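You operate a simulated robot arm through the tools that you are given. There is no shell and no other tool. Be economical: measure what you need, move in short steps, check, and stop when the job is done.

You are at the controls of a simulated two-armed robot. One attempt, no reset.

## Task
Oil the top of the gold block in the blue vice.
Fine: clamp it first; use the pink cloth and the bench oil pad; cloth back, vice open, block in the tote marked clean. Set down upright: what you pick out. A coat counts when it lies all over at full strength: go over it till it gets no stronger.

Only the result counts: the job must be done as asked and must still hold three seconds after the hand-in. Knocking over, shifting, dropping, spilling or breaking anything else fails it. Flat cloth is picked up by pressing the open fingertips on it (5 to 10 N) and closing them slowly along it; thin cloth reads only 2 to 8 mm in the jaws.

## Robot
Two 7-joint arms with fingered hands on one trunk, on a base that drives. Base frame: it is fixed to the floor where the robot stands at the start and does not move with it; the origin is under the middle of the robot, x ahead of it, y to its left, z up; the surface under the hand at the start is at about z = 88. Units: cm, degrees, N and s.
The left shoulder is at the start at [7, 14.2, 123.9], the right one opposite. With the tool pointing down near the work surface each hand reaches from about 38 to 78 cm from the robot's upright axis, wherever it stands, measured 20 degrees to its own side. Places, roughly: bench oil pad [40, -60, 90]; inside of the clean tote [70, -50, 90]; vice wheel [30, 0, 90]. Payload 3.6 kg a hand.
The TCP of each hand is the grasp point between the finger pads, 2.5 cm short of the fingertips. In the tool frame z runs along the fingers and y along their closing line. Largest opening 8.8 cm; the body of the gripper starts 2.9 cm behind the TCP. The gripper is a hand of 5 fingers: y runs from the thumb to the fingers, the wrist lies at [-1.3, -9.7, -16.2] in the tool frame.
Orientation is that of the tool frame in the base frame, as a unit quaternion [x, y, z, w]. With the fingers straight down and the wrist toward the robot, the tool's x, y and z point along [0, 1, 0], [1, 0, 0] and [0, 0, -1] of the base frame.

## Interface
- The arms move only by the tool jog_arm. It takes "left_commands", "right_commands" or both (then of equal length, played together; a hand with none holds still); each is a list of rows, each a list of 6 numbers: the shift along the tool's x, y, z in units of 40 mm (1.0 is 40 mm), then the turn, a rotation vector about the tool's x, y, z in units of 6 degrees (1.0 is 6 degrees). In form: [[tx, ty, tz, rx, ry, rz], ...]. A call has 1 to 10 rows; each row shifts and turns the commanded pose from where the row before left it, along the tool's axes as they then stand. A call with a number of a shift or a turn outside -1 to 1 is refused whole. A row lasts 0.2 s, in which the tool goes at most 5 cm and 8.6 degrees; a call with a longer step from one row to the next is refused whole. A pose out of reach is approached as far as the arm can. The call stops where the force on the tool passes 50 N (or 10 N more than at its start, if that is more) or the arm is blocked; 0.2 s more then pass. In this call time passes only in rows, and 0.2 s behind the last. It gives the time, the measured TCP pose, the force on the tool (base axes), the opening and the grip force at its end, in the units of the frame above (readings bear some noise), with the torque about the TCP (base axes, N m) and any sound that the robot's microphone picked up.
- Cameras (640 x 400 px; columns grow to the right, rows downward): "scene" is now at [11.97, -3.03, 144.49]; the picture's right is [-0.39, -0.92, 0.00], its down [-0.73, 0.31, -0.61] and it looks along [0.56, -0.24, -0.79] (base axes); focal length 214 px, centre (320, 200). "left" rides on the left gripper at [-5.9, -7.9, -10.5] in its tool frame; the picture's right is [-0.73, -0.32, 0.61], its down [0.62, -0.68, 0.38] and it looks along [0.29, 0.66, 0.70] (tool axes); focal length 234 px, centre (320, 200). "right" rides on the right gripper at [5.9, -7.9, -10.5] in its tool frame; the picture's right is [-0.73, 0.32, -0.61], its down [-0.62, -0.68, 0.38] and it looks along [-0.29, 0.66, 0.70] (tool axes); focal length 234 px, centre (320, 200). There is no depth. A picture from a camera that has moved, and an enlarged one, comes with that camera's place and axes in the base frame and with its lens.
- snapshot(camera): a new picture of that camera. The clock stands still meanwhile.
- lift_body(by): slides the trunk up (or, below 0, down) by that many cm; the arms and the scene camera ride with it, the base frame stays. It gives what a move gives, with no picture.
- roll_base(legs): drives the robot by 1 to 6 legs, each [ahead, left, turn to the left] in cm, cm and degrees, along the robot's own axes; the way and the turn of a leg run together, so that a leg with both is an arc; at most 150 cm and 180 degrees a leg. The arms and the cameras ride along, it lands a little off, and it stops where it bumps. It gives what a move gives.
- set_fingers(index, middle, ring, little, thumb_bend, thumb_turn, hand): sets how far each is bent, from 0 (flat) to 100 (curled in); at 30 the hand is open as for a grip, at 70 the pads meet at the TCP. One left out holds its place. A second passes; each finger stops where it meets its share of the squeeze, and holds until it gets a number again. It is the only way to open and close the hand. It gives what a move gives, with no picture; readings hold the bend of each and the force on index, middle, ring, little, thumb and palm. thumb_turn goes from beside the hand (0) to across from the fingers (100), as for a grip.
- pan_tilt(pan, tilt): turns the head with the scene camera to pan (to the left, within 86 degrees either way) and tilt (down, from -29 to 69), counted from straight ahead of the robot. It gives what a move gives.
- enlarge(camera, box): a new picture of the part [left, top, right, bottom] of that camera's present view, enlarged. The clock stands still meanwhile.
- hand_in(): hands the job in; it is judged then, once.

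Go step by step. Nothing tells you exact positions but the pictures and the camera data: compare them with the known pose of the tool, close in by small moves and look again before you grip or let go. The budget is 120 turns and 108 pictures, counting those below and the enlarged ones. Unless the task says otherwise, let go and move clear before handing in, and close with one line.

The tools are called after "Request:" as name(argument=value, ...) on one line, values as JSON. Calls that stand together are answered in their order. jog_arm: Moves the arms, as the interface text tells. Its arguments: {"type":"object","properties":{"left_commands":{"type":"array","items":{"type":"array","items":{"type":"number"}}},"right_commands":{"type":"array","items":{"type":"array","items":{"type":"number"}}}},"required":[]} The other tools are called the same way: lift_body (by) slides the trunk up or down; set_fingers (index, middle, ring, little, thumb_bend, thumb_turn, hand) moves the fingers one by one; roll_base (legs) drives the base; pan_tilt (pan, tilt) turns the head that bears the scene camera; snapshot (camera) takes a picture; enlarge (camera, box) takes an enlarged picture of a part of a camera's view; hand_in () hands the job in.

At the start:

```text
t: 0.0
left_tool_pos: [52.68, 12.28, 120.68]
left_tool_rot: [0.707, 0.707, 0.0, 0.001]
left_wrist_force: [0.1, 0.3, -0.9]
left_torque: [0.01, -0.02, 0.04]
left_grip_width: 8.79
left_grasp_force: 0.0
left_shape: jaw
left_bend: [30.0, 30.0, 30.0, 30.0, 30.0, 98.0]
left_finger forces: [0.0, 0.0, 0.0, 0.1, 0.0, 0.1]
right_tool_pos: [46.83, -32.17, 122.88]
right_tool_rot: [0.707, 0.707, 0.0, 0.0]
right_wrist_force: [0.1, 0.3, 0.0]
right_torque: [0.0, -0.02, 0.01]
right_grip_width: 8.77
right_grasp_force: 0.0
right_shape: jaw
right_bend: [30.0, 30.0, 30.0, 30.0, 30.0, 98.0]
right_finger forces: [0.0, 0.0, 0.0, 0.0, 0.0, 0.0]
trunk travel left (down, up): [-77.5, 16.5]
robot x, y, heading: [-0.03, 0.15, -0.2]
head pan, tilt: [-23.2, 52.2]
```

scene: 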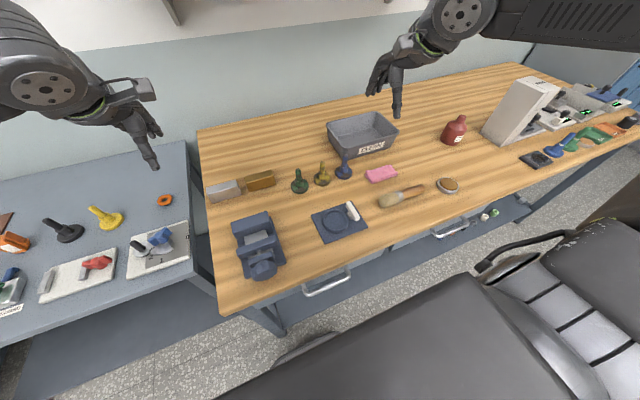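
right: 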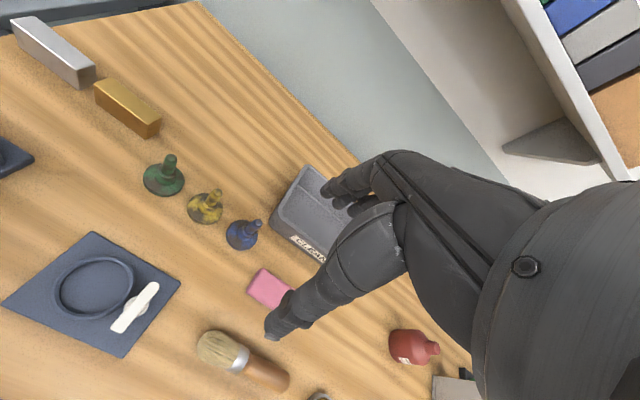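
left: 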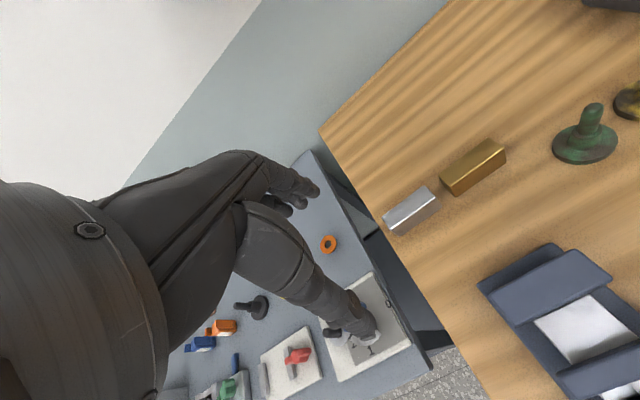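

I see the vice near [43, 2], the gold block near [66, -4], the pink cloth near [54, -45], the oil pad near [40, -61] and a tote near [70, -50]. I'll look closer at the details first.

Request:
enlarge(camera="scene", box=[190, 160, 310, 290])

Request:
enlarge(camera="scene", box=[310, 100, 480, 230])

```text
3.08 times, centred on (250, 225) of scene
camera zoom: at [11.97, -3.03, 144.49], right [-0.39, -0.92, 0.0], down [-0.73, 0.31, -0.61], along [0.56, -0.24, -0.79], focal length 660 px, centre (535, 123)
```

zoom: 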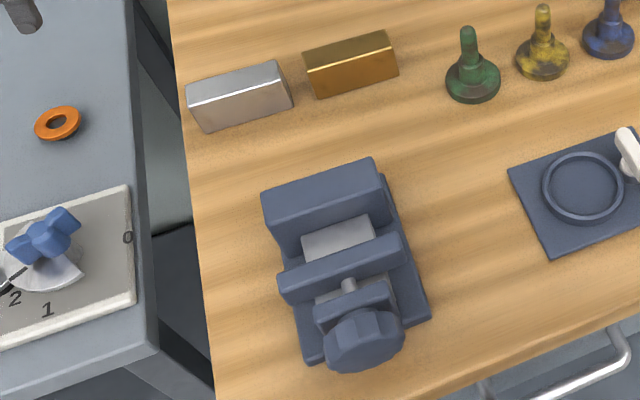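

```text
3.08 times, centred on (395, 165) of scene
camera zoom: at [11.97, -3.03, 144.49], right [-0.39, -0.92, 0.0], down [-0.73, 0.31, -0.61], along [0.56, -0.24, -0.79], focal length 660 px, centre (89, 308)
```

zoom: 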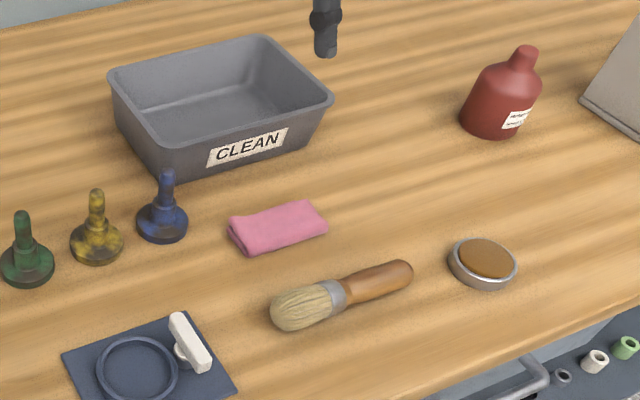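

The tote is marked CLEAN, and the vice wheel faces the robot with its axis along x. I'll get more detail of the block and vice from both hand cameras.

Request:
enlarge(camera="left", box=[380, 110, 640, 272])

Request:
enlarge(camera="left", box=[440, 220, 640, 400])

Request:
enlarge(camera="right", box=[0, 0, 280, 175])

```text
2.46 times, centred on (510, 191) of left
camera zoom: at [44.66, 6.4, 131.28], right [-0.32, -0.73, -0.61], down [-0.68, 0.62, -0.38], along [0.66, 0.29, -0.7], focal length 576 px, centre (-148, 222)
```

zoom: 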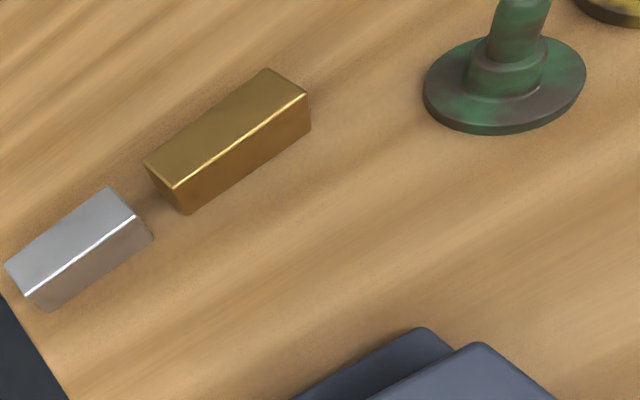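

```text
2.22 times, centred on (540, 310) of left
camera zoom: at [44.66, 6.4, 131.28], right [-0.32, -0.73, -0.61], down [-0.68, 0.62, -0.38], along [0.66, 0.29, -0.7], focal length 520 px, centre (-169, -44)
```

zoom: 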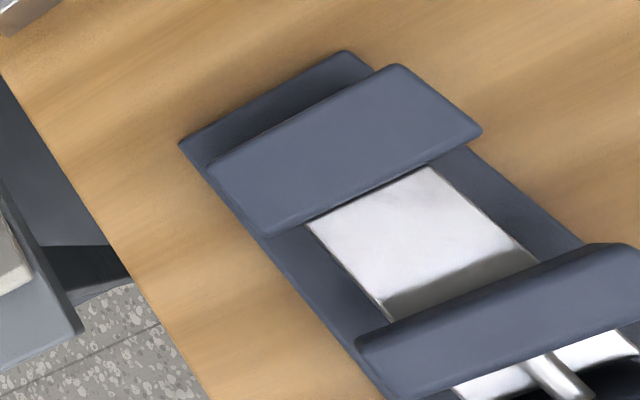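

```text
2.29 times, centred on (140, 88) of right
camera zoom: at [38.79, -26.29, 133.49], right [0.32, -0.73, 0.61], down [-0.68, -0.62, -0.38], along [0.66, -0.29, -0.7], focal length 535 px, centre (731, 457)
```

zoom: 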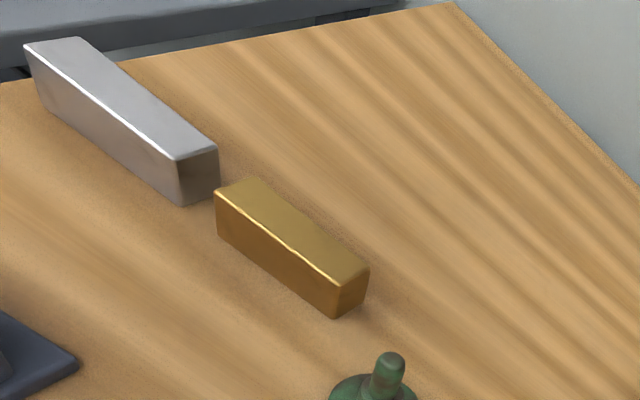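

Gold block: about x 64.6–67.6, y -8.7–0.5, z 88–92. The vice gap is x 40.8–45.3, jaw tops are near z 95 and the slide is near z 91.5. I'll bring the left hand over the gold block.

Request:
jog_arm(left_commands=[[-0.683, 0.559, 0.5, 0, 0, 0], [-0.683, 0.559, 0.5, 0, 0, 0], [-0.683, 0.559, 0.5, 0, 0, 0], [-0.683, 0.559, 0.5, 0, 0, 0], [-0.683, 0.559, 0.5, 0, 0, 0], [-0.683, 0.559, 0.5, 0, 0, 0]])

Request:
snapshot(camera="left")

Request:
snapshot(camera="scene")

```text
t: 1.4
left_tool_pos: [66.01, -4.19, 108.67]
left_tool_rot: [0.707, 0.707, 0.001, -0.001]
left_wrist_force: [0.4, 0.0, -0.3]
left_torque: [-0.02, 0.0, -0.04]
left_grip_width: 8.79
left_grasp_force: 0.0
left_shape: jaw
left_bend: [30.0, 30.0, 30.0, 30.0, 30.0, 98.0]
left_finger forces: [0.1, 0.0, 0.0, 0.0, 0.1, 0.1]
right_tool_pos: [46.95, -32.18, 122.98]
right_tool_rot: [0.707, 0.707, 0.001, -0.001]
right_wrist_force: [-0.1, -0.3, -0.1]
right_torque: [0.01, -0.01, -0.02]
right_grip_width: 8.76
right_grasp_force: 0.0
right_shape: jaw
right_bend: [30.0, 30.0, 30.0, 30.0, 30.0, 98.0]
right_finger forces: [0.0, 0.1, 0.1, 0.1, 0.0, 0.1]
trunk travel left (down, up): [-77.5, 16.5]
robot x, y, heading: [-0.13, -0.11, -0.0]
head pan, tilt: [-23.2, 52.2]
```

```text
99 pictures are left
camera left: at [58.1, -10.19, 119.19], right [-0.32, -0.72, -0.61], down [-0.68, 0.62, -0.38], along [0.66, 0.29, -0.7], focal length 234 px, centre (320, 200)
```

left: 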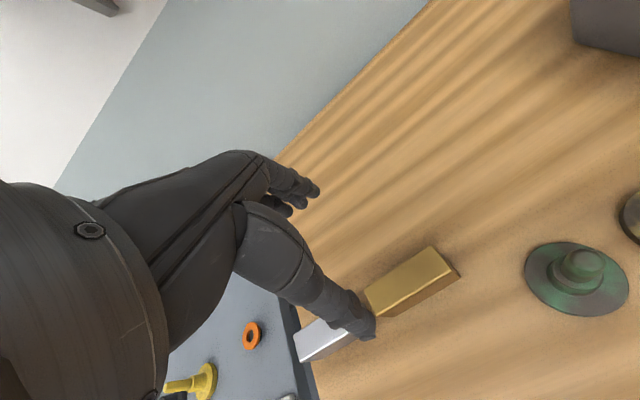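

```text
98 pictures are left
camera scene: at [12.03, -3.25, 144.48], right [-0.39, -0.92, 0.0], down [-0.73, 0.31, -0.61], along [0.56, -0.24, -0.79], focal length 214 px, centre (320, 200)
```

scene: 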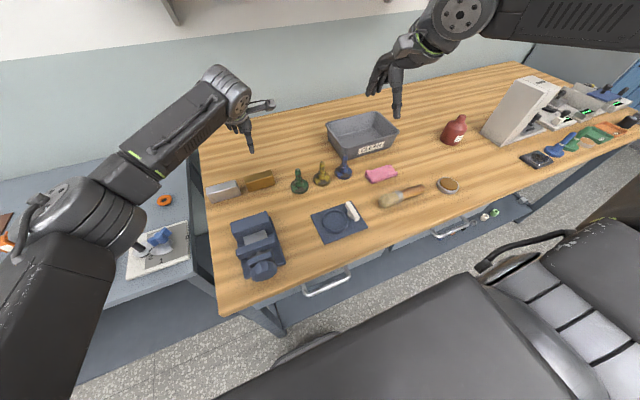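

The block agrees with my estimate. Descending in steps.

Request:
jog_arm(left_commands=[[0, 0.02, 0.9, 0, 0, 0], [0, 0, 0.9, 0, 0, 0], [0, 0, 0.9, 0, 0, 0], [0, 0, 0.6, 0, 0, 0]])

Request:
snapshot(camera="left")

Request:
enlarge(camera="scene", box=[190, 100, 310, 220])

```text
t: 2.4
left_tool_pos: [66.08, -4.03, 95.5]
left_tool_rot: [0.707, 0.708, 0.0, 0.0]
left_wrist_force: [-0.6, -0.4, 0.6]
left_torque: [-0.02, 0.01, 0.03]
left_grip_width: 8.79
left_grasp_force: 0.0
left_shape: jaw
left_bend: [30.0, 30.0, 30.0, 30.0, 30.0, 98.0]
left_finger forces: [0.1, 0.1, 0.0, 0.0, 0.0, 0.0]
right_tool_pos: [46.8, -32.13, 122.99]
right_tool_rot: [0.707, 0.707, 0.0, 0.0]
right_wrist_force: [1.0, 0.3, -0.2]
right_torque: [-0.05, -0.03, -0.01]
right_grip_width: 8.75
right_grasp_force: 0.1
right_shape: jaw
right_bend: [30.0, 30.0, 30.0, 30.0, 30.0, 98.0]
right_finger forces: [0.0, 0.1, 0.0, 0.0, 0.0, 0.0]
trunk travel left (down, up): [-77.5, 16.5]
robot x, y, heading: [-0.03, -0.06, -0.1]
head pan, tilt: [-23.2, 52.2]
```

```text
97 pictures are left
camera left: at [58.13, -9.93, 106.03], right [-0.32, -0.73, -0.61], down [-0.68, 0.62, -0.38], along [0.66, 0.29, -0.7], focal length 234 px, centre (320, 200)
```

left: 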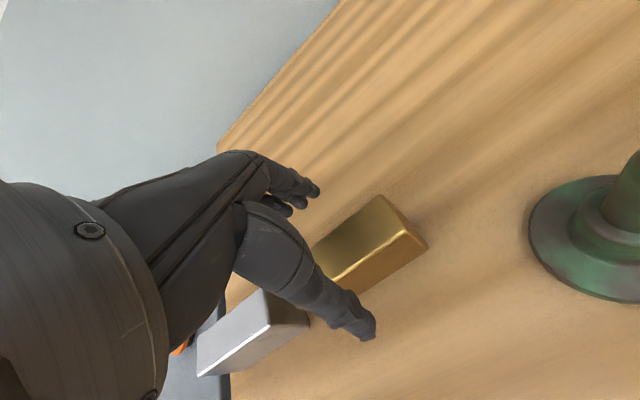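

```text
3.33 times, centred on (250, 160) of scene
camera zoom: at [12.01, -3.05, 144.49], right [-0.39, -0.92, 0.0], down [-0.73, 0.31, -0.61], along [0.56, -0.24, -0.79], focal length 715 px, centre (553, 333)
```

zoom: 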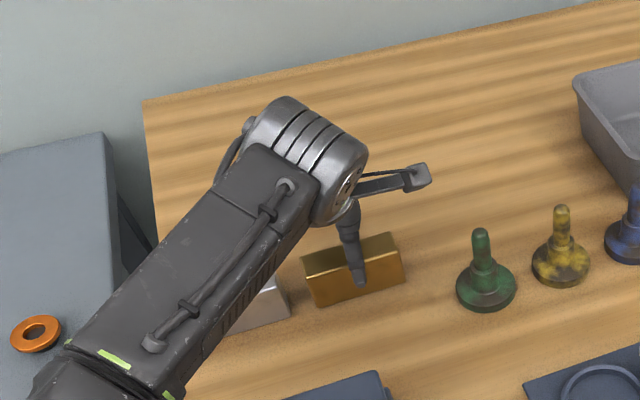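

The thumb is in front of the block and the fingers are behind it. I'll lower to about 92.7 and close.

Request:
jog_arm(left_commands=[[0, 0, 0.35, 0, 0, 0], [0, 0, 0.35, 0, 0, 0]])

Request:
set_fingers(hand="left", index=70, middle=70, ring=70, little=70, thumb_bend=70)

Request:
snapshot(camera="left")

```text
t: 3.0
left_tool_pos: [66.05, -4.21, 92.61]
left_tool_rot: [0.707, 0.707, 0.0, 0.0]
left_wrist_force: [0.5, -0.4, -0.4]
left_torque: [0.01, -0.01, 0.03]
left_grip_width: 8.74
left_grasp_force: 0.1
left_shape: jaw
left_bend: [30.0, 30.0, 30.0, 30.0, 30.0, 98.0]
left_finger forces: [0.1, 0.0, 0.1, 0.0, 0.1, 0.0]
right_tool_pos: [46.75, -32.1, 122.85]
right_tool_rot: [0.707, 0.707, 0.0, 0.0]
right_wrist_force: [-0.6, -0.4, 0.2]
right_torque: [0.06, -0.01, 0.01]
right_grip_width: 8.79
right_grasp_force: 0.1
right_shape: jaw
right_bend: [30.0, 30.0, 30.0, 30.0, 30.0, 98.0]
right_finger forces: [0.0, 0.0, 0.1, 0.0, 0.0, 0.0]
trunk travel left (down, up): [-77.5, 16.5]
robot x, y, heading: [0.11, 0.11, -0.1]
head pan, tilt: [-23.2, 52.2]
```

```text
t: 4.0
left_tool_pos: [66.13, -3.94, 92.61]
left_tool_rot: [0.707, 0.708, 0.0, -0.001]
left_wrist_force: [1.8, 2.0, 0.4]
left_torque: [0.01, -0.02, -0.14]
left_grip_width: 2.72
left_grasp_force: 14.4
left_shape: fingers
left_bend: [61.0, 64.0, 65.0, 67.0, 56.0, 95.0]
left_finger forces: [5.5, 4.5, 3.1, 1.9, 13.6, 0.0]
right_tool_pos: [46.91, -32.08, 122.9]
right_tool_rot: [0.707, 0.707, -0.001, 0.0]
right_wrist_force: [-0.1, 0.2, -0.1]
right_torque: [0.02, 0.0, 0.02]
right_grip_width: 8.77
right_grasp_force: 0.1
right_shape: jaw
right_bend: [30.0, 30.0, 30.0, 30.0, 30.0, 98.0]
right_finger forces: [0.0, 0.0, 0.0, 0.0, 0.0, 0.0]
trunk travel left (down, up): [-77.5, 16.5]
robot x, y, heading: [0.03, 0.09, -0.2]
head pan, tilt: [-23.2, 52.2]
```

```text
95 pictures are left
camera left: at [58.08, -9.91, 103.24], right [-0.32, -0.73, -0.61], down [-0.68, 0.62, -0.38], along [0.66, 0.29, -0.7], focal length 234 px, centre (320, 200)
```

left: 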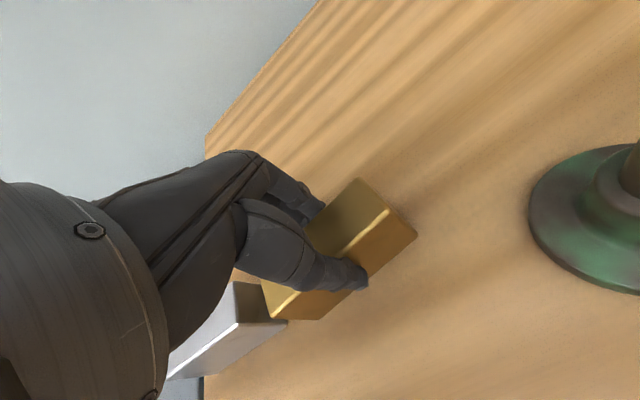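

Gripped at 14 N. I'll squeeze a bit firmer and lift a little to test.

Request:
set_fingers(hand="left", index=85, middle=85, ring=85, little=85, thumb_bend=85)

Request:
jog_arm(left_commands=[[0, 0, -0.2, 0, 0, 0], [0, 0, -0.4, 0, 0, 0], [0, 0, -0.6, 0, 0, 0]])

Request:
snapshot(camera="left")

```text
t: 5.0
left_tool_pos: [66.08, -4.04, 92.53]
left_tool_rot: [0.707, 0.707, 0.0, -0.001]
left_wrist_force: [-0.7, 0.1, -0.5]
left_torque: [0.04, -0.13, 0.04]
left_grip_width: 2.83
left_grasp_force: 23.0
left_shape: fingers
left_bend: [72.0, 72.0, 75.0, 85.0, 54.0, 89.0]
left_finger forces: [8.2, 7.0, 7.5, 0.0, 23.0, 0.0]
right_tool_pos: [46.94, -32.12, 122.76]
right_tool_rot: [0.707, 0.707, -0.001, 0.0]
right_wrist_force: [0.2, 0.6, 0.3]
right_torque: [0.01, 0.0, 0.0]
right_grip_width: 8.78
right_grasp_force: 0.1
right_shape: jaw
right_bend: [30.0, 30.0, 30.0, 30.0, 30.0, 98.0]
right_finger forces: [0.1, 0.0, 0.0, 0.0, 0.0, 0.1]
trunk travel left (down, up): [-77.5, 16.5]
robot x, y, heading: [0.12, -0.16, 0.2]
head pan, tilt: [-23.2, 52.2]
```

```text
t: 5.8
left_tool_pos: [66.35, -4.17, 97.39]
left_tool_rot: [0.707, 0.708, 0.0, -0.001]
left_wrist_force: [-0.1, 0.3, -11.7]
left_torque: [0.07, -0.19, 0.02]
left_grip_width: 2.82
left_grasp_force: 22.2
left_shape: fingers
left_bend: [72.0, 72.0, 75.0, 85.0, 54.0, 90.0]
left_finger forces: [8.1, 6.9, 7.7, 0.1, 22.2, 0.0]
right_tool_pos: [46.91, -32.18, 122.88]
right_tool_rot: [0.708, 0.707, -0.001, -0.001]
right_wrist_force: [-0.5, -0.7, 1.3]
right_torque: [-0.02, -0.02, 0.01]
right_grip_width: 8.76
right_grasp_force: 0.1
right_shape: jaw
right_bend: [30.0, 30.0, 30.0, 30.0, 30.0, 98.0]
right_finger forces: [0.1, 0.0, 0.0, 0.1, 0.0, 0.0]
trunk travel left (down, up): [-77.5, 16.5]
robot x, y, heading: [-0.01, -0.01, -0.1]
head pan, tilt: [-23.2, 52.2]
```

```text
94 pictures are left
camera left: at [58.36, -10.09, 107.99], right [-0.32, -0.73, -0.61], down [-0.68, 0.62, -0.38], along [0.66, 0.29, -0.7], focal length 234 px, centre (320, 200)
```

left: 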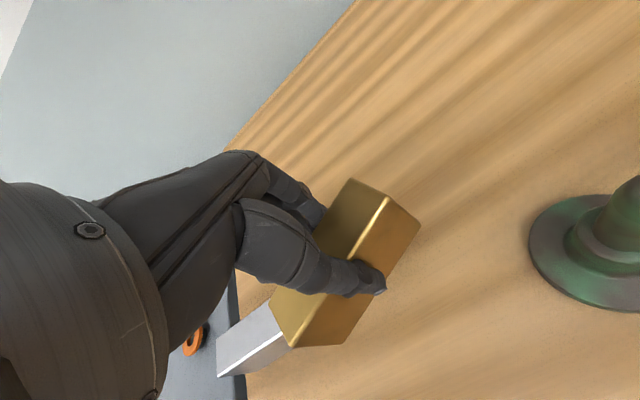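

The block weighs about 1.2 kg and seems to have swung in the grip; I'll look closer before going on.

Request:
enlarge(camera="left", box=[200, 120, 460, 380])

Request:
enlarge(camera="scene", box=[200, 130, 300, 210])

Request:
enlarge(camera="right", box=[0, 0, 240, 175])

```text
1.54 times, centred on (330, 250) of left
camera zoom: at [58.36, -10.09, 107.99], right [-0.32, -0.73, -0.61], down [-0.68, 0.62, -0.38], along [0.66, 0.29, -0.7], focal length 360 px, centre (305, 123)
```

zoom: 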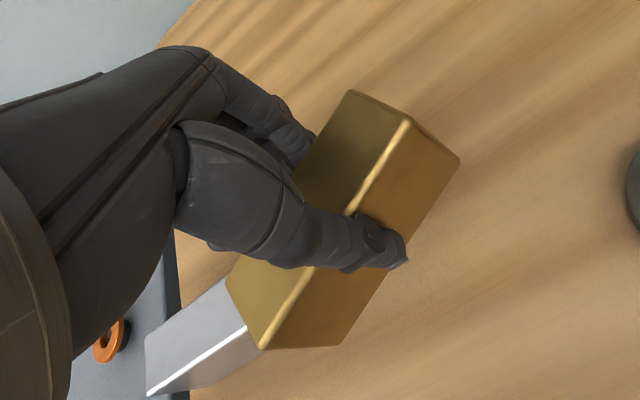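

```text
5.00 times, centred on (250, 170) of scene
camera zoom: at [12.18, -3.07, 144.47], right [-0.39, -0.92, 0.0], down [-0.73, 0.31, -0.61], along [0.56, -0.24, -0.79], focal length 1072 px, centre (670, 350)
```

zoom: 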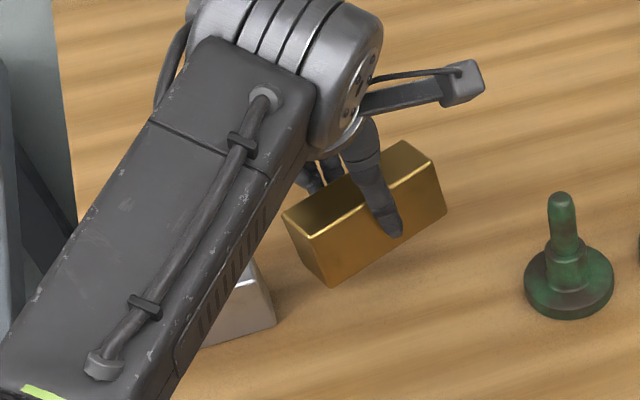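

```text
2.29 times, centred on (120, 88) of right
camera zoom: at [38.98, -26.32, 133.42], right [0.32, -0.73, 0.61], down [-0.68, -0.62, -0.38], along [0.66, -0.29, -0.7], focal length 535 px, centre (777, 457)
```

zoom: 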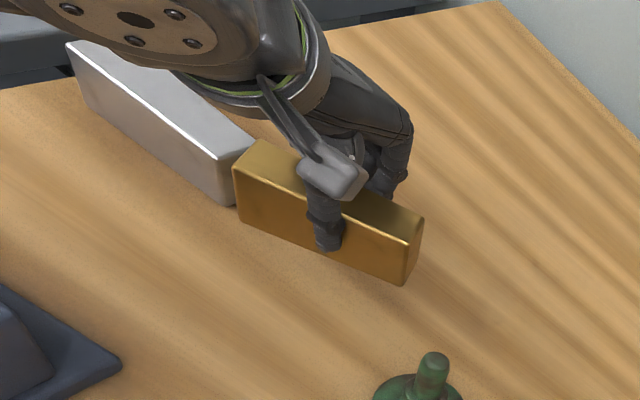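

The block is level but yawed about 19° in the grip (solid three-finger contact), centred about 1.2 cm nearer the robot than the TCP. I'll raise it and turn the hand back by 19°.

Request:
jog_arm(left_commands=[[0, 0, -0.6, 0, 0, 0], [0, 0, -0.6, 0, 0, 0.6], [0, 0, -0.3, 0, 0, 0.9], [0, 0, 0, 0, 0, 0.9], [0, 0, 0, 0, 0, 0.77]])

Request:
enlarge(camera="scene", box=[200, 120, 300, 200])

Request:
snapshot(camera="left")

```text
t: 7.0
left_tool_pos: [66.36, -4.1, 103.33]
left_tool_rot: [0.815, 0.58, -0.001, -0.001]
left_wrist_force: [0.0, -0.3, -12.2]
left_torque: [-0.06, -0.19, -0.01]
left_grip_width: 2.82
left_grasp_force: 22.0
left_shape: fingers
left_bend: [72.0, 72.0, 75.0, 85.0, 54.0, 90.0]
left_finger forces: [8.1, 6.6, 7.7, 0.0, 21.9, 0.0]
right_tool_pos: [47.0, -32.05, 122.84]
right_tool_rot: [0.707, 0.707, -0.001, -0.001]
right_wrist_force: [0.0, 0.4, -1.0]
right_torque: [-0.02, 0.03, 0.04]
right_grip_width: 8.77
right_grasp_force: 0.1
right_shape: jaw
right_bend: [30.0, 30.0, 30.0, 30.0, 30.0, 98.0]
right_finger forces: [0.0, 0.0, 0.0, 0.0, 0.0, 0.1]
trunk travel left (down, up): [-77.5, 16.5]
robot x, y, heading: [-0.26, 0.36, 0.1]
head pan, tilt: [-23.2, 52.2]
```

```text
5.00 times, centred on (250, 160) of scene
camera zoom: at [12.22, -3.05, 144.47], right [-0.39, -0.92, 0.0], down [-0.73, 0.31, -0.61], along [0.56, -0.24, -0.79], focal length 1072 px, centre (670, 400)
```

zoom: 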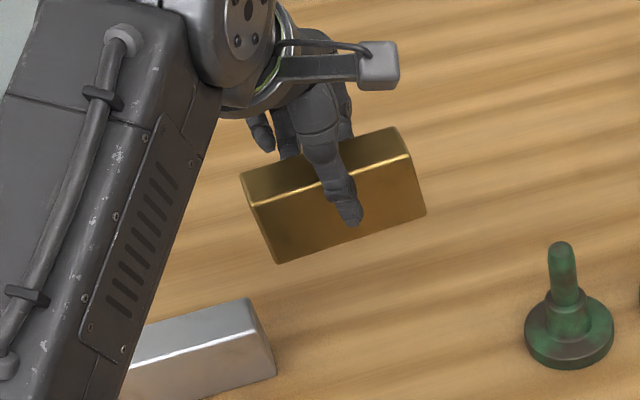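

```text
89 pictures are left
camera left: at [56.85, -7.1, 113.99], right [-0.54, -0.58, -0.61], down [-0.44, 0.81, -0.38], along [0.71, 0.06, -0.7], focal length 234 px, centre (320, 200)
```

left: 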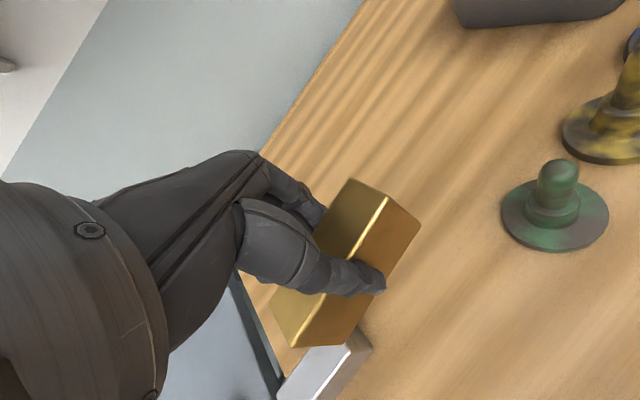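

About 5° yaw remains; block centre is at TCP + (-1.4, +0.3), top level with the TCP. I'll correct it, raise a little, and then back the base so the wheel comes within reach.

Request:
jog_arm(left_commands=[[0, 0, -0.5, 0, 0, 0.4], [0, 0, -0.5, 0, 0, 0.45]])

Request:
roll_base(legs=[[-18, 0, 0]])

Request:
snapshot(camera="scene")

Request:
snapshot(camera="right")

```text
t: 7.6
left_tool_pos: [66.2, -4.11, 107.4]
left_tool_rot: [0.84, 0.543, -0.001, -0.001]
left_wrist_force: [0.3, 0.1, -12.7]
left_torque: [-0.05, -0.2, 0.02]
left_grip_width: 2.8
left_grasp_force: 22.6
left_shape: fingers
left_bend: [72.0, 72.0, 75.0, 85.0, 54.0, 90.0]
left_finger forces: [8.1, 6.8, 7.8, 0.1, 22.1, 0.0]
right_tool_pos: [47.07, -32.14, 122.8]
right_tool_rot: [0.707, 0.707, 0.0, -0.001]
right_wrist_force: [-0.1, -0.1, 0.2]
right_torque: [0.04, -0.02, -0.02]
right_grip_width: 8.77
right_grasp_force: 0.0
right_shape: jaw
right_bend: [30.0, 30.0, 30.0, 30.0, 30.0, 98.0]
right_finger forces: [0.1, 0.0, 0.0, 0.0, 0.0, 0.1]
trunk travel left (down, up): [-77.5, 16.5]
robot x, y, heading: [0.09, -0.03, -0.2]
head pan, tilt: [-23.2, 52.2]
```

```text
t: 9.1
left_tool_pos: [48.34, -4.01, 107.11]
left_tool_rot: [0.839, 0.544, -0.002, -0.001]
left_wrist_force: [0.4, -0.8, -12.5]
left_torque: [-0.08, -0.17, -0.02]
left_grip_width: 2.8
left_grasp_force: 21.9
left_shape: fingers
left_bend: [72.0, 72.0, 75.0, 85.0, 54.0, 90.0]
left_finger forces: [8.2, 6.9, 7.9, 0.1, 22.0, 0.1]
right_tool_pos: [29.08, -32.1, 122.76]
right_tool_rot: [0.707, 0.707, -0.002, -0.002]
right_wrist_force: [-0.4, -1.0, -0.5]
right_torque: [0.01, 0.04, 0.0]
right_grip_width: 8.75
right_grasp_force: 0.1
right_shape: jaw
right_bend: [30.0, 30.0, 30.0, 30.0, 30.0, 98.0]
right_finger forces: [0.0, 0.0, 0.0, 0.0, 0.1, 0.0]
trunk travel left (down, up): [-77.5, 16.5]
robot x, y, heading: [-18.02, -0.04, -0.1]
head pan, tilt: [-23.2, 52.2]
```

```text
88 pictures are left
camera scene: at [-5.63, -3.06, 144.43], right [-0.39, -0.92, 0.0], down [-0.73, 0.31, -0.61], along [0.56, -0.24, -0.79], focal length 214 px, centre (320, 200)
```

scene: 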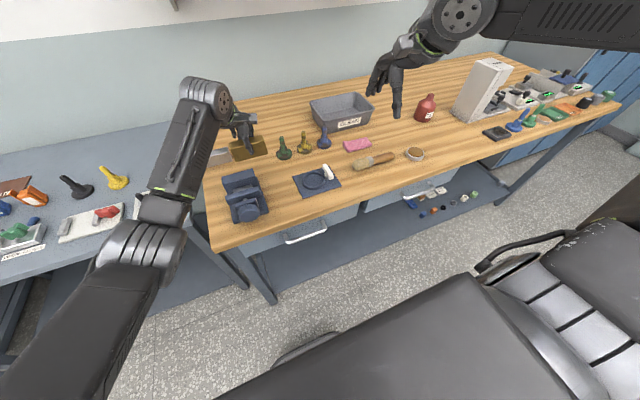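

```text
87 pictures are left
camera right: at [21.16, -26.3, 133.3], right [0.33, -0.73, 0.61], down [-0.68, -0.62, -0.38], along [0.65, -0.29, -0.7], focal length 234 px, centre (320, 200)
```

right: 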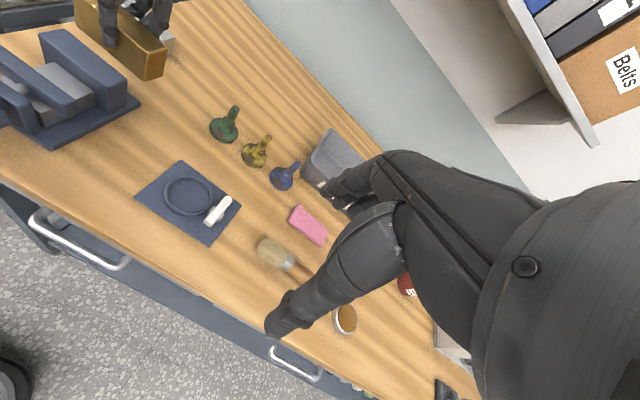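

I've backed up with the block secure. Now a closer look at the vice.

Request:
enlarge(camera="scene", box=[205, 160, 285, 230])

Request:
enlarge(camera="right", box=[0, 0, 180, 150])

```text
5.71 times, centred on (245, 195) of scene
camera zoom: at [-5.63, -3.06, 144.43], right [-0.39, -0.92, 0.0], down [-0.73, 0.31, -0.61], along [0.56, -0.24, -0.79], focal length 1226 px, centre (749, 229)
```

zoom: 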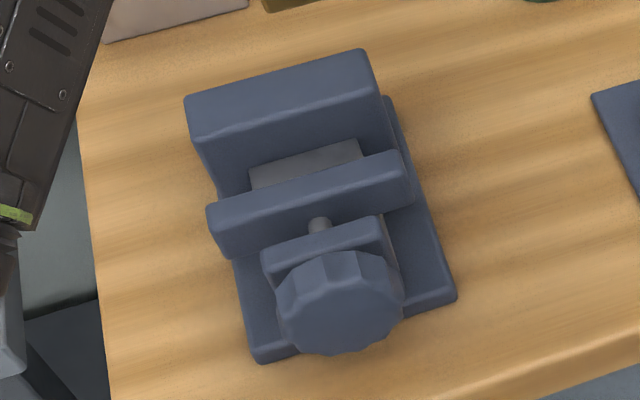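

```text
2.67 times, centred on (90, 75) of right
camera zoom: at [21.16, -26.3, 133.3], right [0.33, -0.73, 0.61], down [-0.68, -0.62, -0.38], along [0.65, -0.29, -0.7], focal length 624 px, centre (933, 533)
```

zoom: 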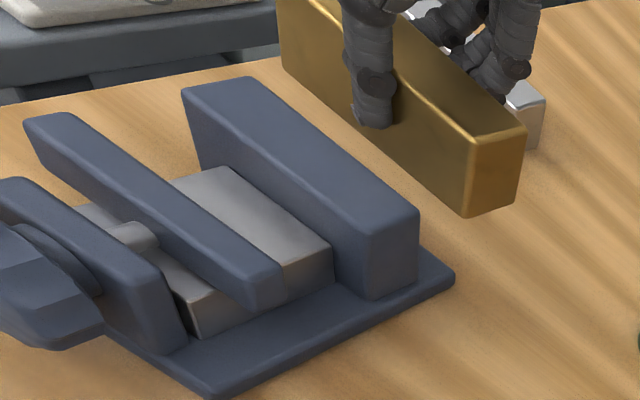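

Vice: movable jaw about x 38.5–40.6, fixed face about 45.3, tops near 95.5; the wheel is near [33, 2, 94] facing me. I'll turn the right hand to point forward with the wrist to the right.

Request:
jog_arm(right_commands=[[0, 0, 0, -0.815, -0.815, -0.815], [0, 0, 0, -0.815, -0.815, -0.815], [0, 0, 0, -0.815, -0.815, -0.815], [0, 0, 0, -0.815, -0.815, -0.815], [0, 0, 0, -0.815, -0.815, -0.815], [0, 0, 0, -0.815, -0.815, -0.815], [0, 0, 0, -0.815, -0.815, -0.815]])

Request:
jog_arm(right_commands=[[0, 0, 0, -0.815, -0.815, -0.815], [0, 0, 0, -0.815, -0.815, -0.815], [0, 0, 0, -0.815, -0.815, -0.815], [0, 0, 0, -0.815, -0.815, -0.815], [0, 0, 0, -0.815, -0.815, -0.815], [0, 0, 0, -0.815, -0.815, -0.815], [0, 0, 0, -0.91, -0.91, -0.91]])

Request:
snapshot(camera="scene")

```text
t: 10.7
left_tool_pos: [48.03, -3.95, 107.32]
left_tool_rot: [0.839, 0.545, -0.001, 0.0]
left_wrist_force: [-0.7, 0.0, -12.5]
left_torque: [-0.04, -0.21, 0.01]
left_grip_width: 2.81
left_grasp_force: 22.3
left_shape: fingers
left_bend: [72.0, 72.0, 75.0, 85.0, 54.0, 90.0]
left_finger forces: [8.1, 6.7, 7.6, 0.1, 21.9, 0.0]
right_tool_pos: [28.76, -31.94, 122.84]
right_tool_rot: [0.412, 0.817, 0.0, 0.404]
right_wrist_force: [-0.8, 0.0, 0.1]
right_torque: [-0.02, 0.0, -0.01]
right_grip_width: 8.76
right_grasp_force: 0.0
right_shape: jaw
right_bend: [30.0, 30.0, 30.0, 30.0, 30.0, 98.0]
right_finger forces: [0.0, 0.0, 0.0, 0.0, 0.0, 0.1]
trunk travel left (down, up): [-77.5, 16.5]
robot x, y, heading: [-18.23, -0.24, -0.2]
head pan, tilt: [-23.2, 52.2]
```

```text
refused: row 7 steps farther than a row can; nothing moved
```

```text
84 pictures are left
camera scene: at [-6.03, -2.99, 144.48], right [-0.39, -0.92, 0.0], down [-0.73, 0.31, -0.61], along [0.56, -0.24, -0.79], focal length 214 px, centre (320, 200)
```

scene: 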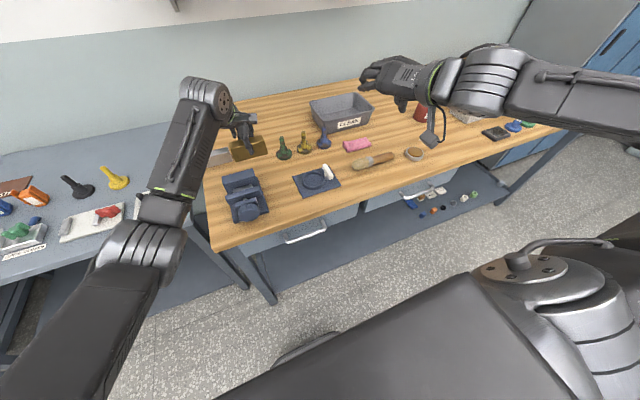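

Request:
jog_arm(right_commands=[[0, 0, 0, -0.815, -0.815, -0.815], [0, 0, 0, -0.815, -0.815, -0.815], [0, 0, 0, -0.815, -0.815, -0.815], [0, 0, 0, -0.815, -0.815, -0.815], [0, 0, 0, -0.815, -0.815, -0.815], [0, 0, 0, -0.815, -0.815, -0.815], [0, 0, 0, -0.815, -0.815, -0.815], [0, 0, 0, -0.14, -0.14, -0.14]])

Request:
snapshot(camera="scene")

```text
t: 12.5
left_tool_pos: [48.13, -4.08, 107.34]
left_tool_rot: [0.839, 0.545, 0.0, -0.002]
left_wrist_force: [0.0, 0.2, -13.4]
left_torque: [0.01, -0.16, 0.01]
left_grip_width: 2.81
left_grasp_force: 22.1
left_shape: fingers
left_bend: [72.0, 72.0, 75.0, 85.0, 54.0, 90.0]
left_finger forces: [8.1, 6.8, 7.6, 0.0, 21.7, 0.1]
right_tool_pos: [28.79, -32.14, 122.78]
right_tool_rot: [-0.001, 0.708, 0.0, 0.706]
right_wrist_force: [-0.4, -0.3, 0.5]
right_torque: [0.01, 0.01, -0.02]
right_grip_width: 8.79
right_grasp_force: 0.1
right_shape: jaw
right_bend: [30.0, 30.0, 30.0, 30.0, 30.0, 98.0]
right_finger forces: [0.0, 0.0, 0.0, 0.1, 0.0, 0.0]
trunk travel left (down, up): [-77.5, 16.5]
robot x, y, heading: [-18.11, 0.01, 0.0]
head pan, tilt: [-23.2, 52.2]
```

```text
83 pictures are left
camera scene: at [-5.96, -3.03, 144.47], right [-0.39, -0.92, 0.0], down [-0.73, 0.31, -0.61], along [0.56, -0.24, -0.79], focal length 214 px, centre (320, 200)
```

scene: 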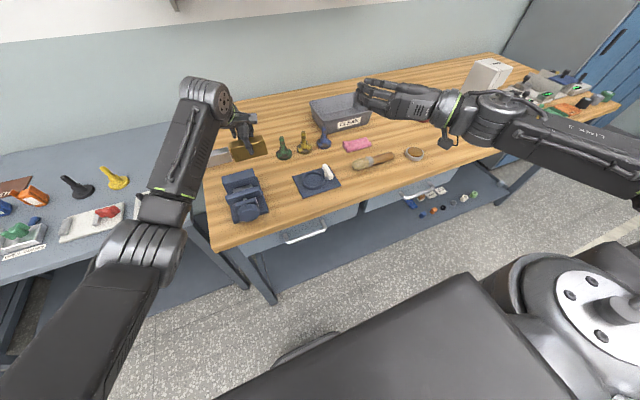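

The right hand now points forward. I'll back 8 cm more for room and then bring it in front of the wheel.

Request:
roll_base(legs=[[-8, 0, 0]])

Request:
jog_arm(right_commands=[[0.62, 0.8, 0, 0, 0, 0], [0.62, 0.8, 0, 0, 0, 0], [0.62, 0.8, 0, 0, 0, 0], [0.62, 0.8, 0, 0, 0, 0], [0.62, 0.8, 0, 0, 0, 0], [0.62, 0.8, 0, 0, 0, 0], [0.62, 0.8, 0, 0, 0, 0], [0.62, 0.8, 0, 0, 0, 0]])

Request:
snapshot(camera="scene")

Request:
snapshot(camera="right")

```text
t: 13.6
left_tool_pos: [40.37, -3.99, 107.14]
left_tool_rot: [0.839, 0.544, -0.002, -0.001]
left_wrist_force: [0.3, 0.0, -14.1]
left_torque: [-0.04, -0.17, -0.02]
left_grip_width: 2.79
left_grasp_force: 22.5
left_shape: fingers
left_bend: [72.0, 72.0, 75.0, 85.0, 54.0, 90.0]
left_finger forces: [8.3, 7.1, 7.5, 0.0, 22.0, 0.1]
right_tool_pos: [21.17, -32.11, 122.7]
right_tool_rot: [-0.001, 0.709, 0.001, 0.705]
right_wrist_force: [-0.8, -0.2, -0.3]
right_torque: [0.05, -0.01, -0.03]
right_grip_width: 8.77
right_grasp_force: 0.1
right_shape: jaw
right_bend: [30.0, 30.0, 30.0, 30.0, 30.0, 98.0]
right_finger forces: [0.0, 0.1, 0.0, 0.1, 0.1, 0.0]
trunk travel left (down, up): [-77.5, 16.5]
robot x, y, heading: [-26.22, -0.49, -0.0]
head pan, tilt: [-23.2, 52.2]
```

```text
t: 15.4
left_tool_pos: [40.18, -3.88, 107.26]
left_tool_rot: [0.839, 0.545, -0.002, -0.002]
left_wrist_force: [-0.5, 0.5, -12.7]
left_torque: [-0.1, -0.21, 0.01]
left_grip_width: 2.81
left_grasp_force: 22.4
left_shape: fingers
left_bend: [72.0, 72.0, 75.0, 85.0, 54.0, 90.0]
left_finger forces: [8.1, 6.9, 7.6, 0.0, 21.6, 0.1]
right_tool_pos: [20.79, -6.28, 102.71]
right_tool_rot: [0.001, 0.708, 0.0, 0.706]
right_wrist_force: [-0.5, -0.6, -0.5]
right_torque: [0.03, 0.0, 0.0]
right_grip_width: 8.79
right_grasp_force: 0.1
right_shape: jaw
right_bend: [30.0, 30.0, 30.0, 30.0, 30.0, 98.0]
right_finger forces: [0.0, 0.1, 0.0, 0.1, 0.0, 0.0]
right hand out of reach, approached as far as the arm can: row 3, 4
trunk travel left (down, up): [-77.5, 16.5]
robot x, y, heading: [-26.17, -0.02, -0.3]
head pan, tilt: [-23.2, 52.2]
```

```text
82 pictures are left
camera scene: at [-13.79, -2.9, 144.46], right [-0.39, -0.92, 0.0], down [-0.73, 0.31, -0.61], along [0.56, -0.24, -0.79], focal length 214 px, centre (320, 200)
```

scene: 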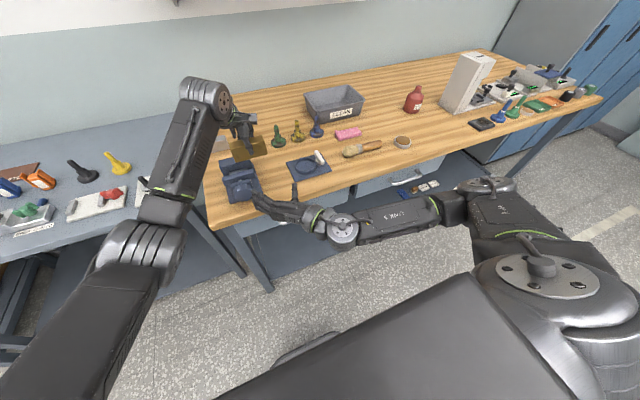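

```text
81 pictures are left
camera right: at [10.26, -14.28, 96.98], right [-0.61, 0.32, 0.73], down [0.39, -0.68, 0.62], along [0.7, 0.66, 0.29], focal length 234 px, centre (320, 200)
```

right: 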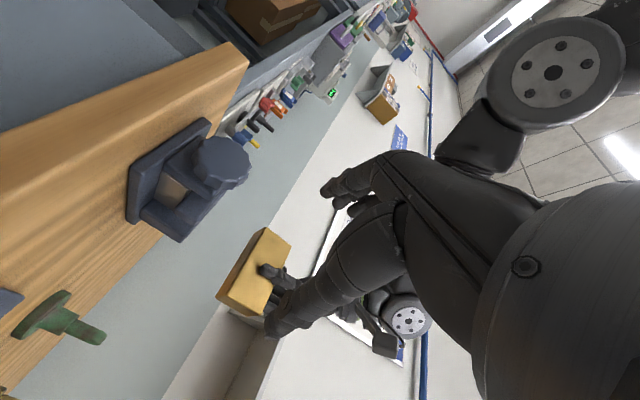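

I can now see the wheel from the right camera; enlarging to place its centre.

Request:
enlarge(camera="right", box=[110, 100, 300, 260])

Request:
enlarge(camera="scene", box=[200, 110, 320, 230])

```text
2.50 times, centred on (205, 180) of right
camera zoom: at [10.26, -14.28, 96.98], right [-0.61, 0.32, 0.73], down [0.39, -0.68, 0.62], along [0.7, 0.66, 0.29], focal length 585 px, centre (608, 250)
```

zoom: 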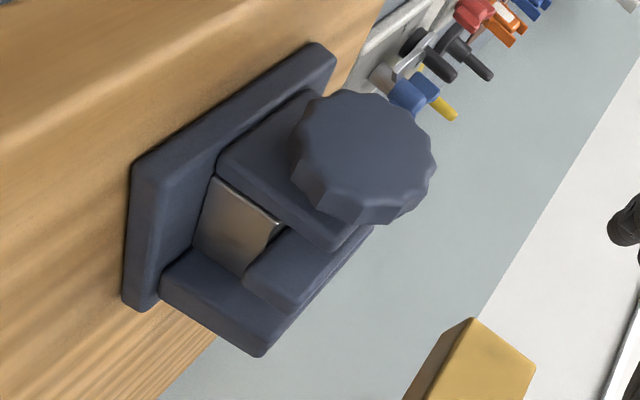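

```text
3.33 times, centred on (260, 170) of scene
camera zoom: at [-13.79, -2.9, 144.46], right [-0.39, -0.92, 0.0], down [-0.73, 0.31, -0.61], along [0.56, -0.24, -0.79], focal length 715 px, centre (520, 300)
```

zoom: 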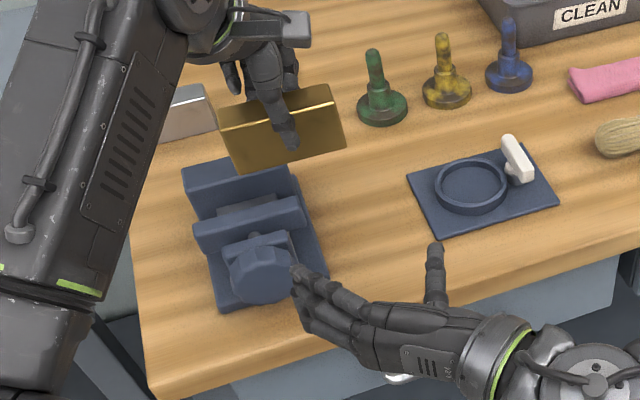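

Wheel face centre is about [33.5, 2.4, 94], diameter about 6. Moving the right hand in line with it, still short of it.

Request:
jog_arm(right_commands=[[0.54, 0.54, 0.15, 0, 0, 0], [0.54, 0.54, 0.15, 0, 0, 0], [0.54, 0.54, 0.15, 0, 0, 0], [0.54, 0.54, 0.15, 0, 0, 0]])

Request:
enlarge(camera="scene", box=[200, 130, 300, 230])

Request:
snapshot(camera="right")

```text
t: 16.4
left_tool_pos: [40.18, -3.9, 107.25]
left_tool_rot: [0.839, 0.544, -0.002, -0.001]
left_wrist_force: [-0.4, -0.5, -12.8]
left_torque: [-0.04, -0.19, 0.0]
left_grip_width: 2.8
left_grasp_force: 22.1
left_shape: fingers
left_bend: [72.0, 72.0, 75.0, 85.0, 54.0, 90.0]
left_finger forces: [8.2, 6.9, 7.6, 0.0, 21.7, 0.0]
right_tool_pos: [23.18, 2.32, 94.15]
right_tool_rot: [0.0, 0.708, 0.0, 0.706]
right_wrist_force: [0.3, 0.4, 1.2]
right_torque: [0.0, -0.05, 0.01]
right_grip_width: 8.8
right_grasp_force: 0.1
right_shape: jaw
right_bend: [30.0, 30.0, 30.0, 30.0, 30.0, 98.0]
right_finger forces: [0.1, 0.1, 0.1, 0.0, 0.0, 0.0]
trunk travel left (down, up): [-77.5, 16.5]
robot x, y, heading: [-26.39, -0.02, -0.1]
head pan, tilt: [-23.2, 52.2]
```

```text
4.00 times, centred on (250, 180) of scene
camera zoom: at [-13.88, -2.91, 144.47], right [-0.39, -0.92, 0.0], down [-0.73, 0.31, -0.61], along [0.56, -0.24, -0.79], focal length 858 px, centre (600, 280)
```

zoom: 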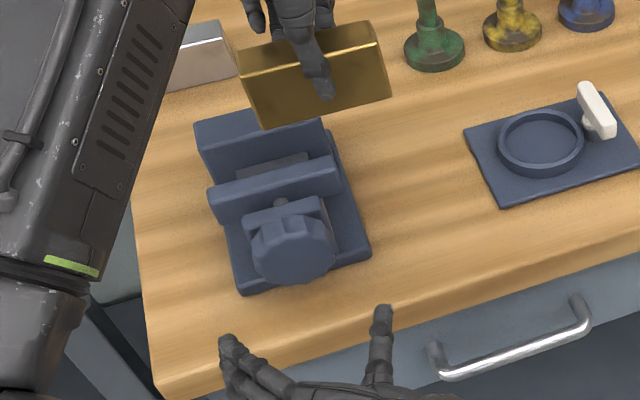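

```text
77 pictures are left
camera right: at [12.63, -5.62, 88.43], right [-0.61, 0.32, 0.73], down [0.39, -0.68, 0.62], along [0.7, 0.66, 0.29], focal length 234 px, centre (320, 200)
```

right: 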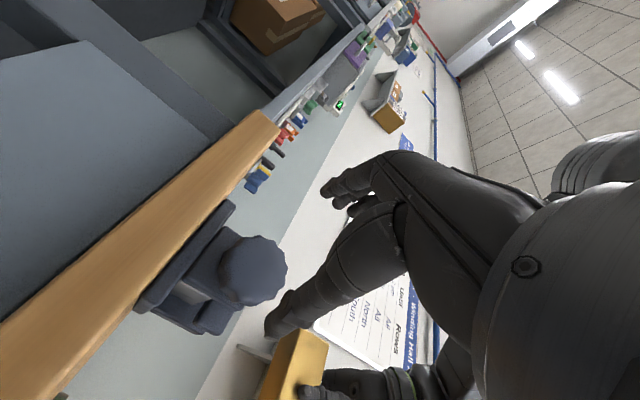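

Wheel face is at about [33.3, 2.2, 94.3], well in line. I'll pre-roll the hand by -42° and advance most of the way.

Request:
jog_arm(right_commands=[[0, 0, 0, 0, 0, -1], [0, 0, 0, 0, 0, -1], [0, 0, 0, 0, 0, -1], [0, 0, 0, 0, 0, -1], [0, 0, 0, 0, 0, -1], [0, 0, 0, 0, 0, -1], [0, 0, 0, 0, 0, -1], [0, 0, 0.8, 0, 0, 0], [0, 0, 0.8, 0, 0, 0]])

Request:
enlarge(camera="scene", box=[200, 130, 300, 230])

Request:
snapshot(camera="right")

```text
t: 18.4
left_tool_pos: [40.23, -3.87, 107.21]
left_tool_rot: [0.839, 0.545, -0.002, 0.0]
left_wrist_force: [0.5, 0.8, -11.5]
left_torque: [-0.04, -0.19, -0.02]
left_grip_width: 2.78
left_grasp_force: 21.8
left_shape: fingers
left_bend: [72.0, 72.0, 75.0, 85.0, 54.0, 90.0]
left_finger forces: [8.2, 6.9, 7.4, 0.0, 21.6, 0.0]
right_tool_pos: [29.85, 2.3, 94.19]
right_tool_rot: [-0.254, 0.661, -0.252, 0.66]
right_wrist_force: [-0.3, 0.0, 0.1]
right_torque: [-0.01, -0.04, -0.02]
right_grip_width: 8.81
right_grasp_force: 0.0
right_shape: jaw
right_bend: [30.0, 30.0, 30.0, 30.0, 30.0, 98.0]
right_finger forces: [0.1, 0.0, 0.0, 0.0, 0.1, 0.0]
trunk travel left (down, up): [-77.5, 16.5]
robot x, y, heading: [-26.32, -0.19, 0.1]
head pan, tilt: [-23.2, 52.2]
```

```text
4.00 times, centred on (250, 180) of scene
camera zoom: at [-13.83, -3.0, 144.46], right [-0.39, -0.92, 0.0], down [-0.73, 0.31, -0.61], along [0.56, -0.24, -0.79], focal length 858 px, centre (600, 280)
```

zoom: 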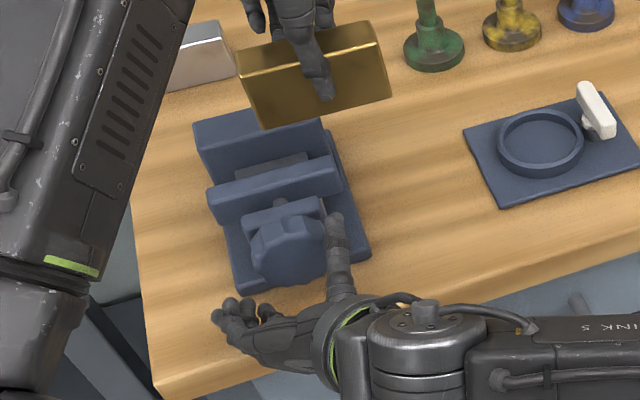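

```text
75 pictures are left
camera right: at [19.26, -7.61, 95.22], right [-0.61, 0.72, 0.32], down [0.39, -0.09, 0.92], along [0.69, 0.68, -0.23], focal length 234 px, centre (320, 200)
```

right: 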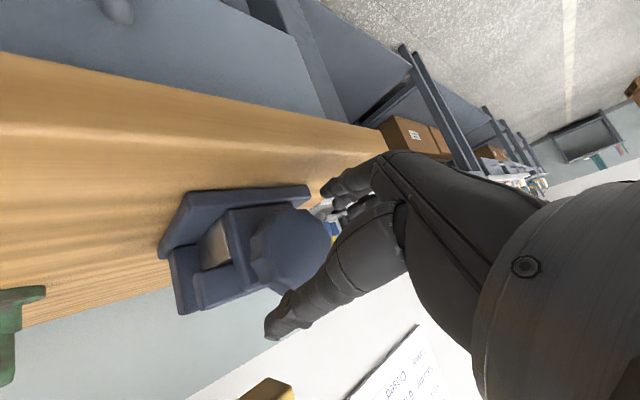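

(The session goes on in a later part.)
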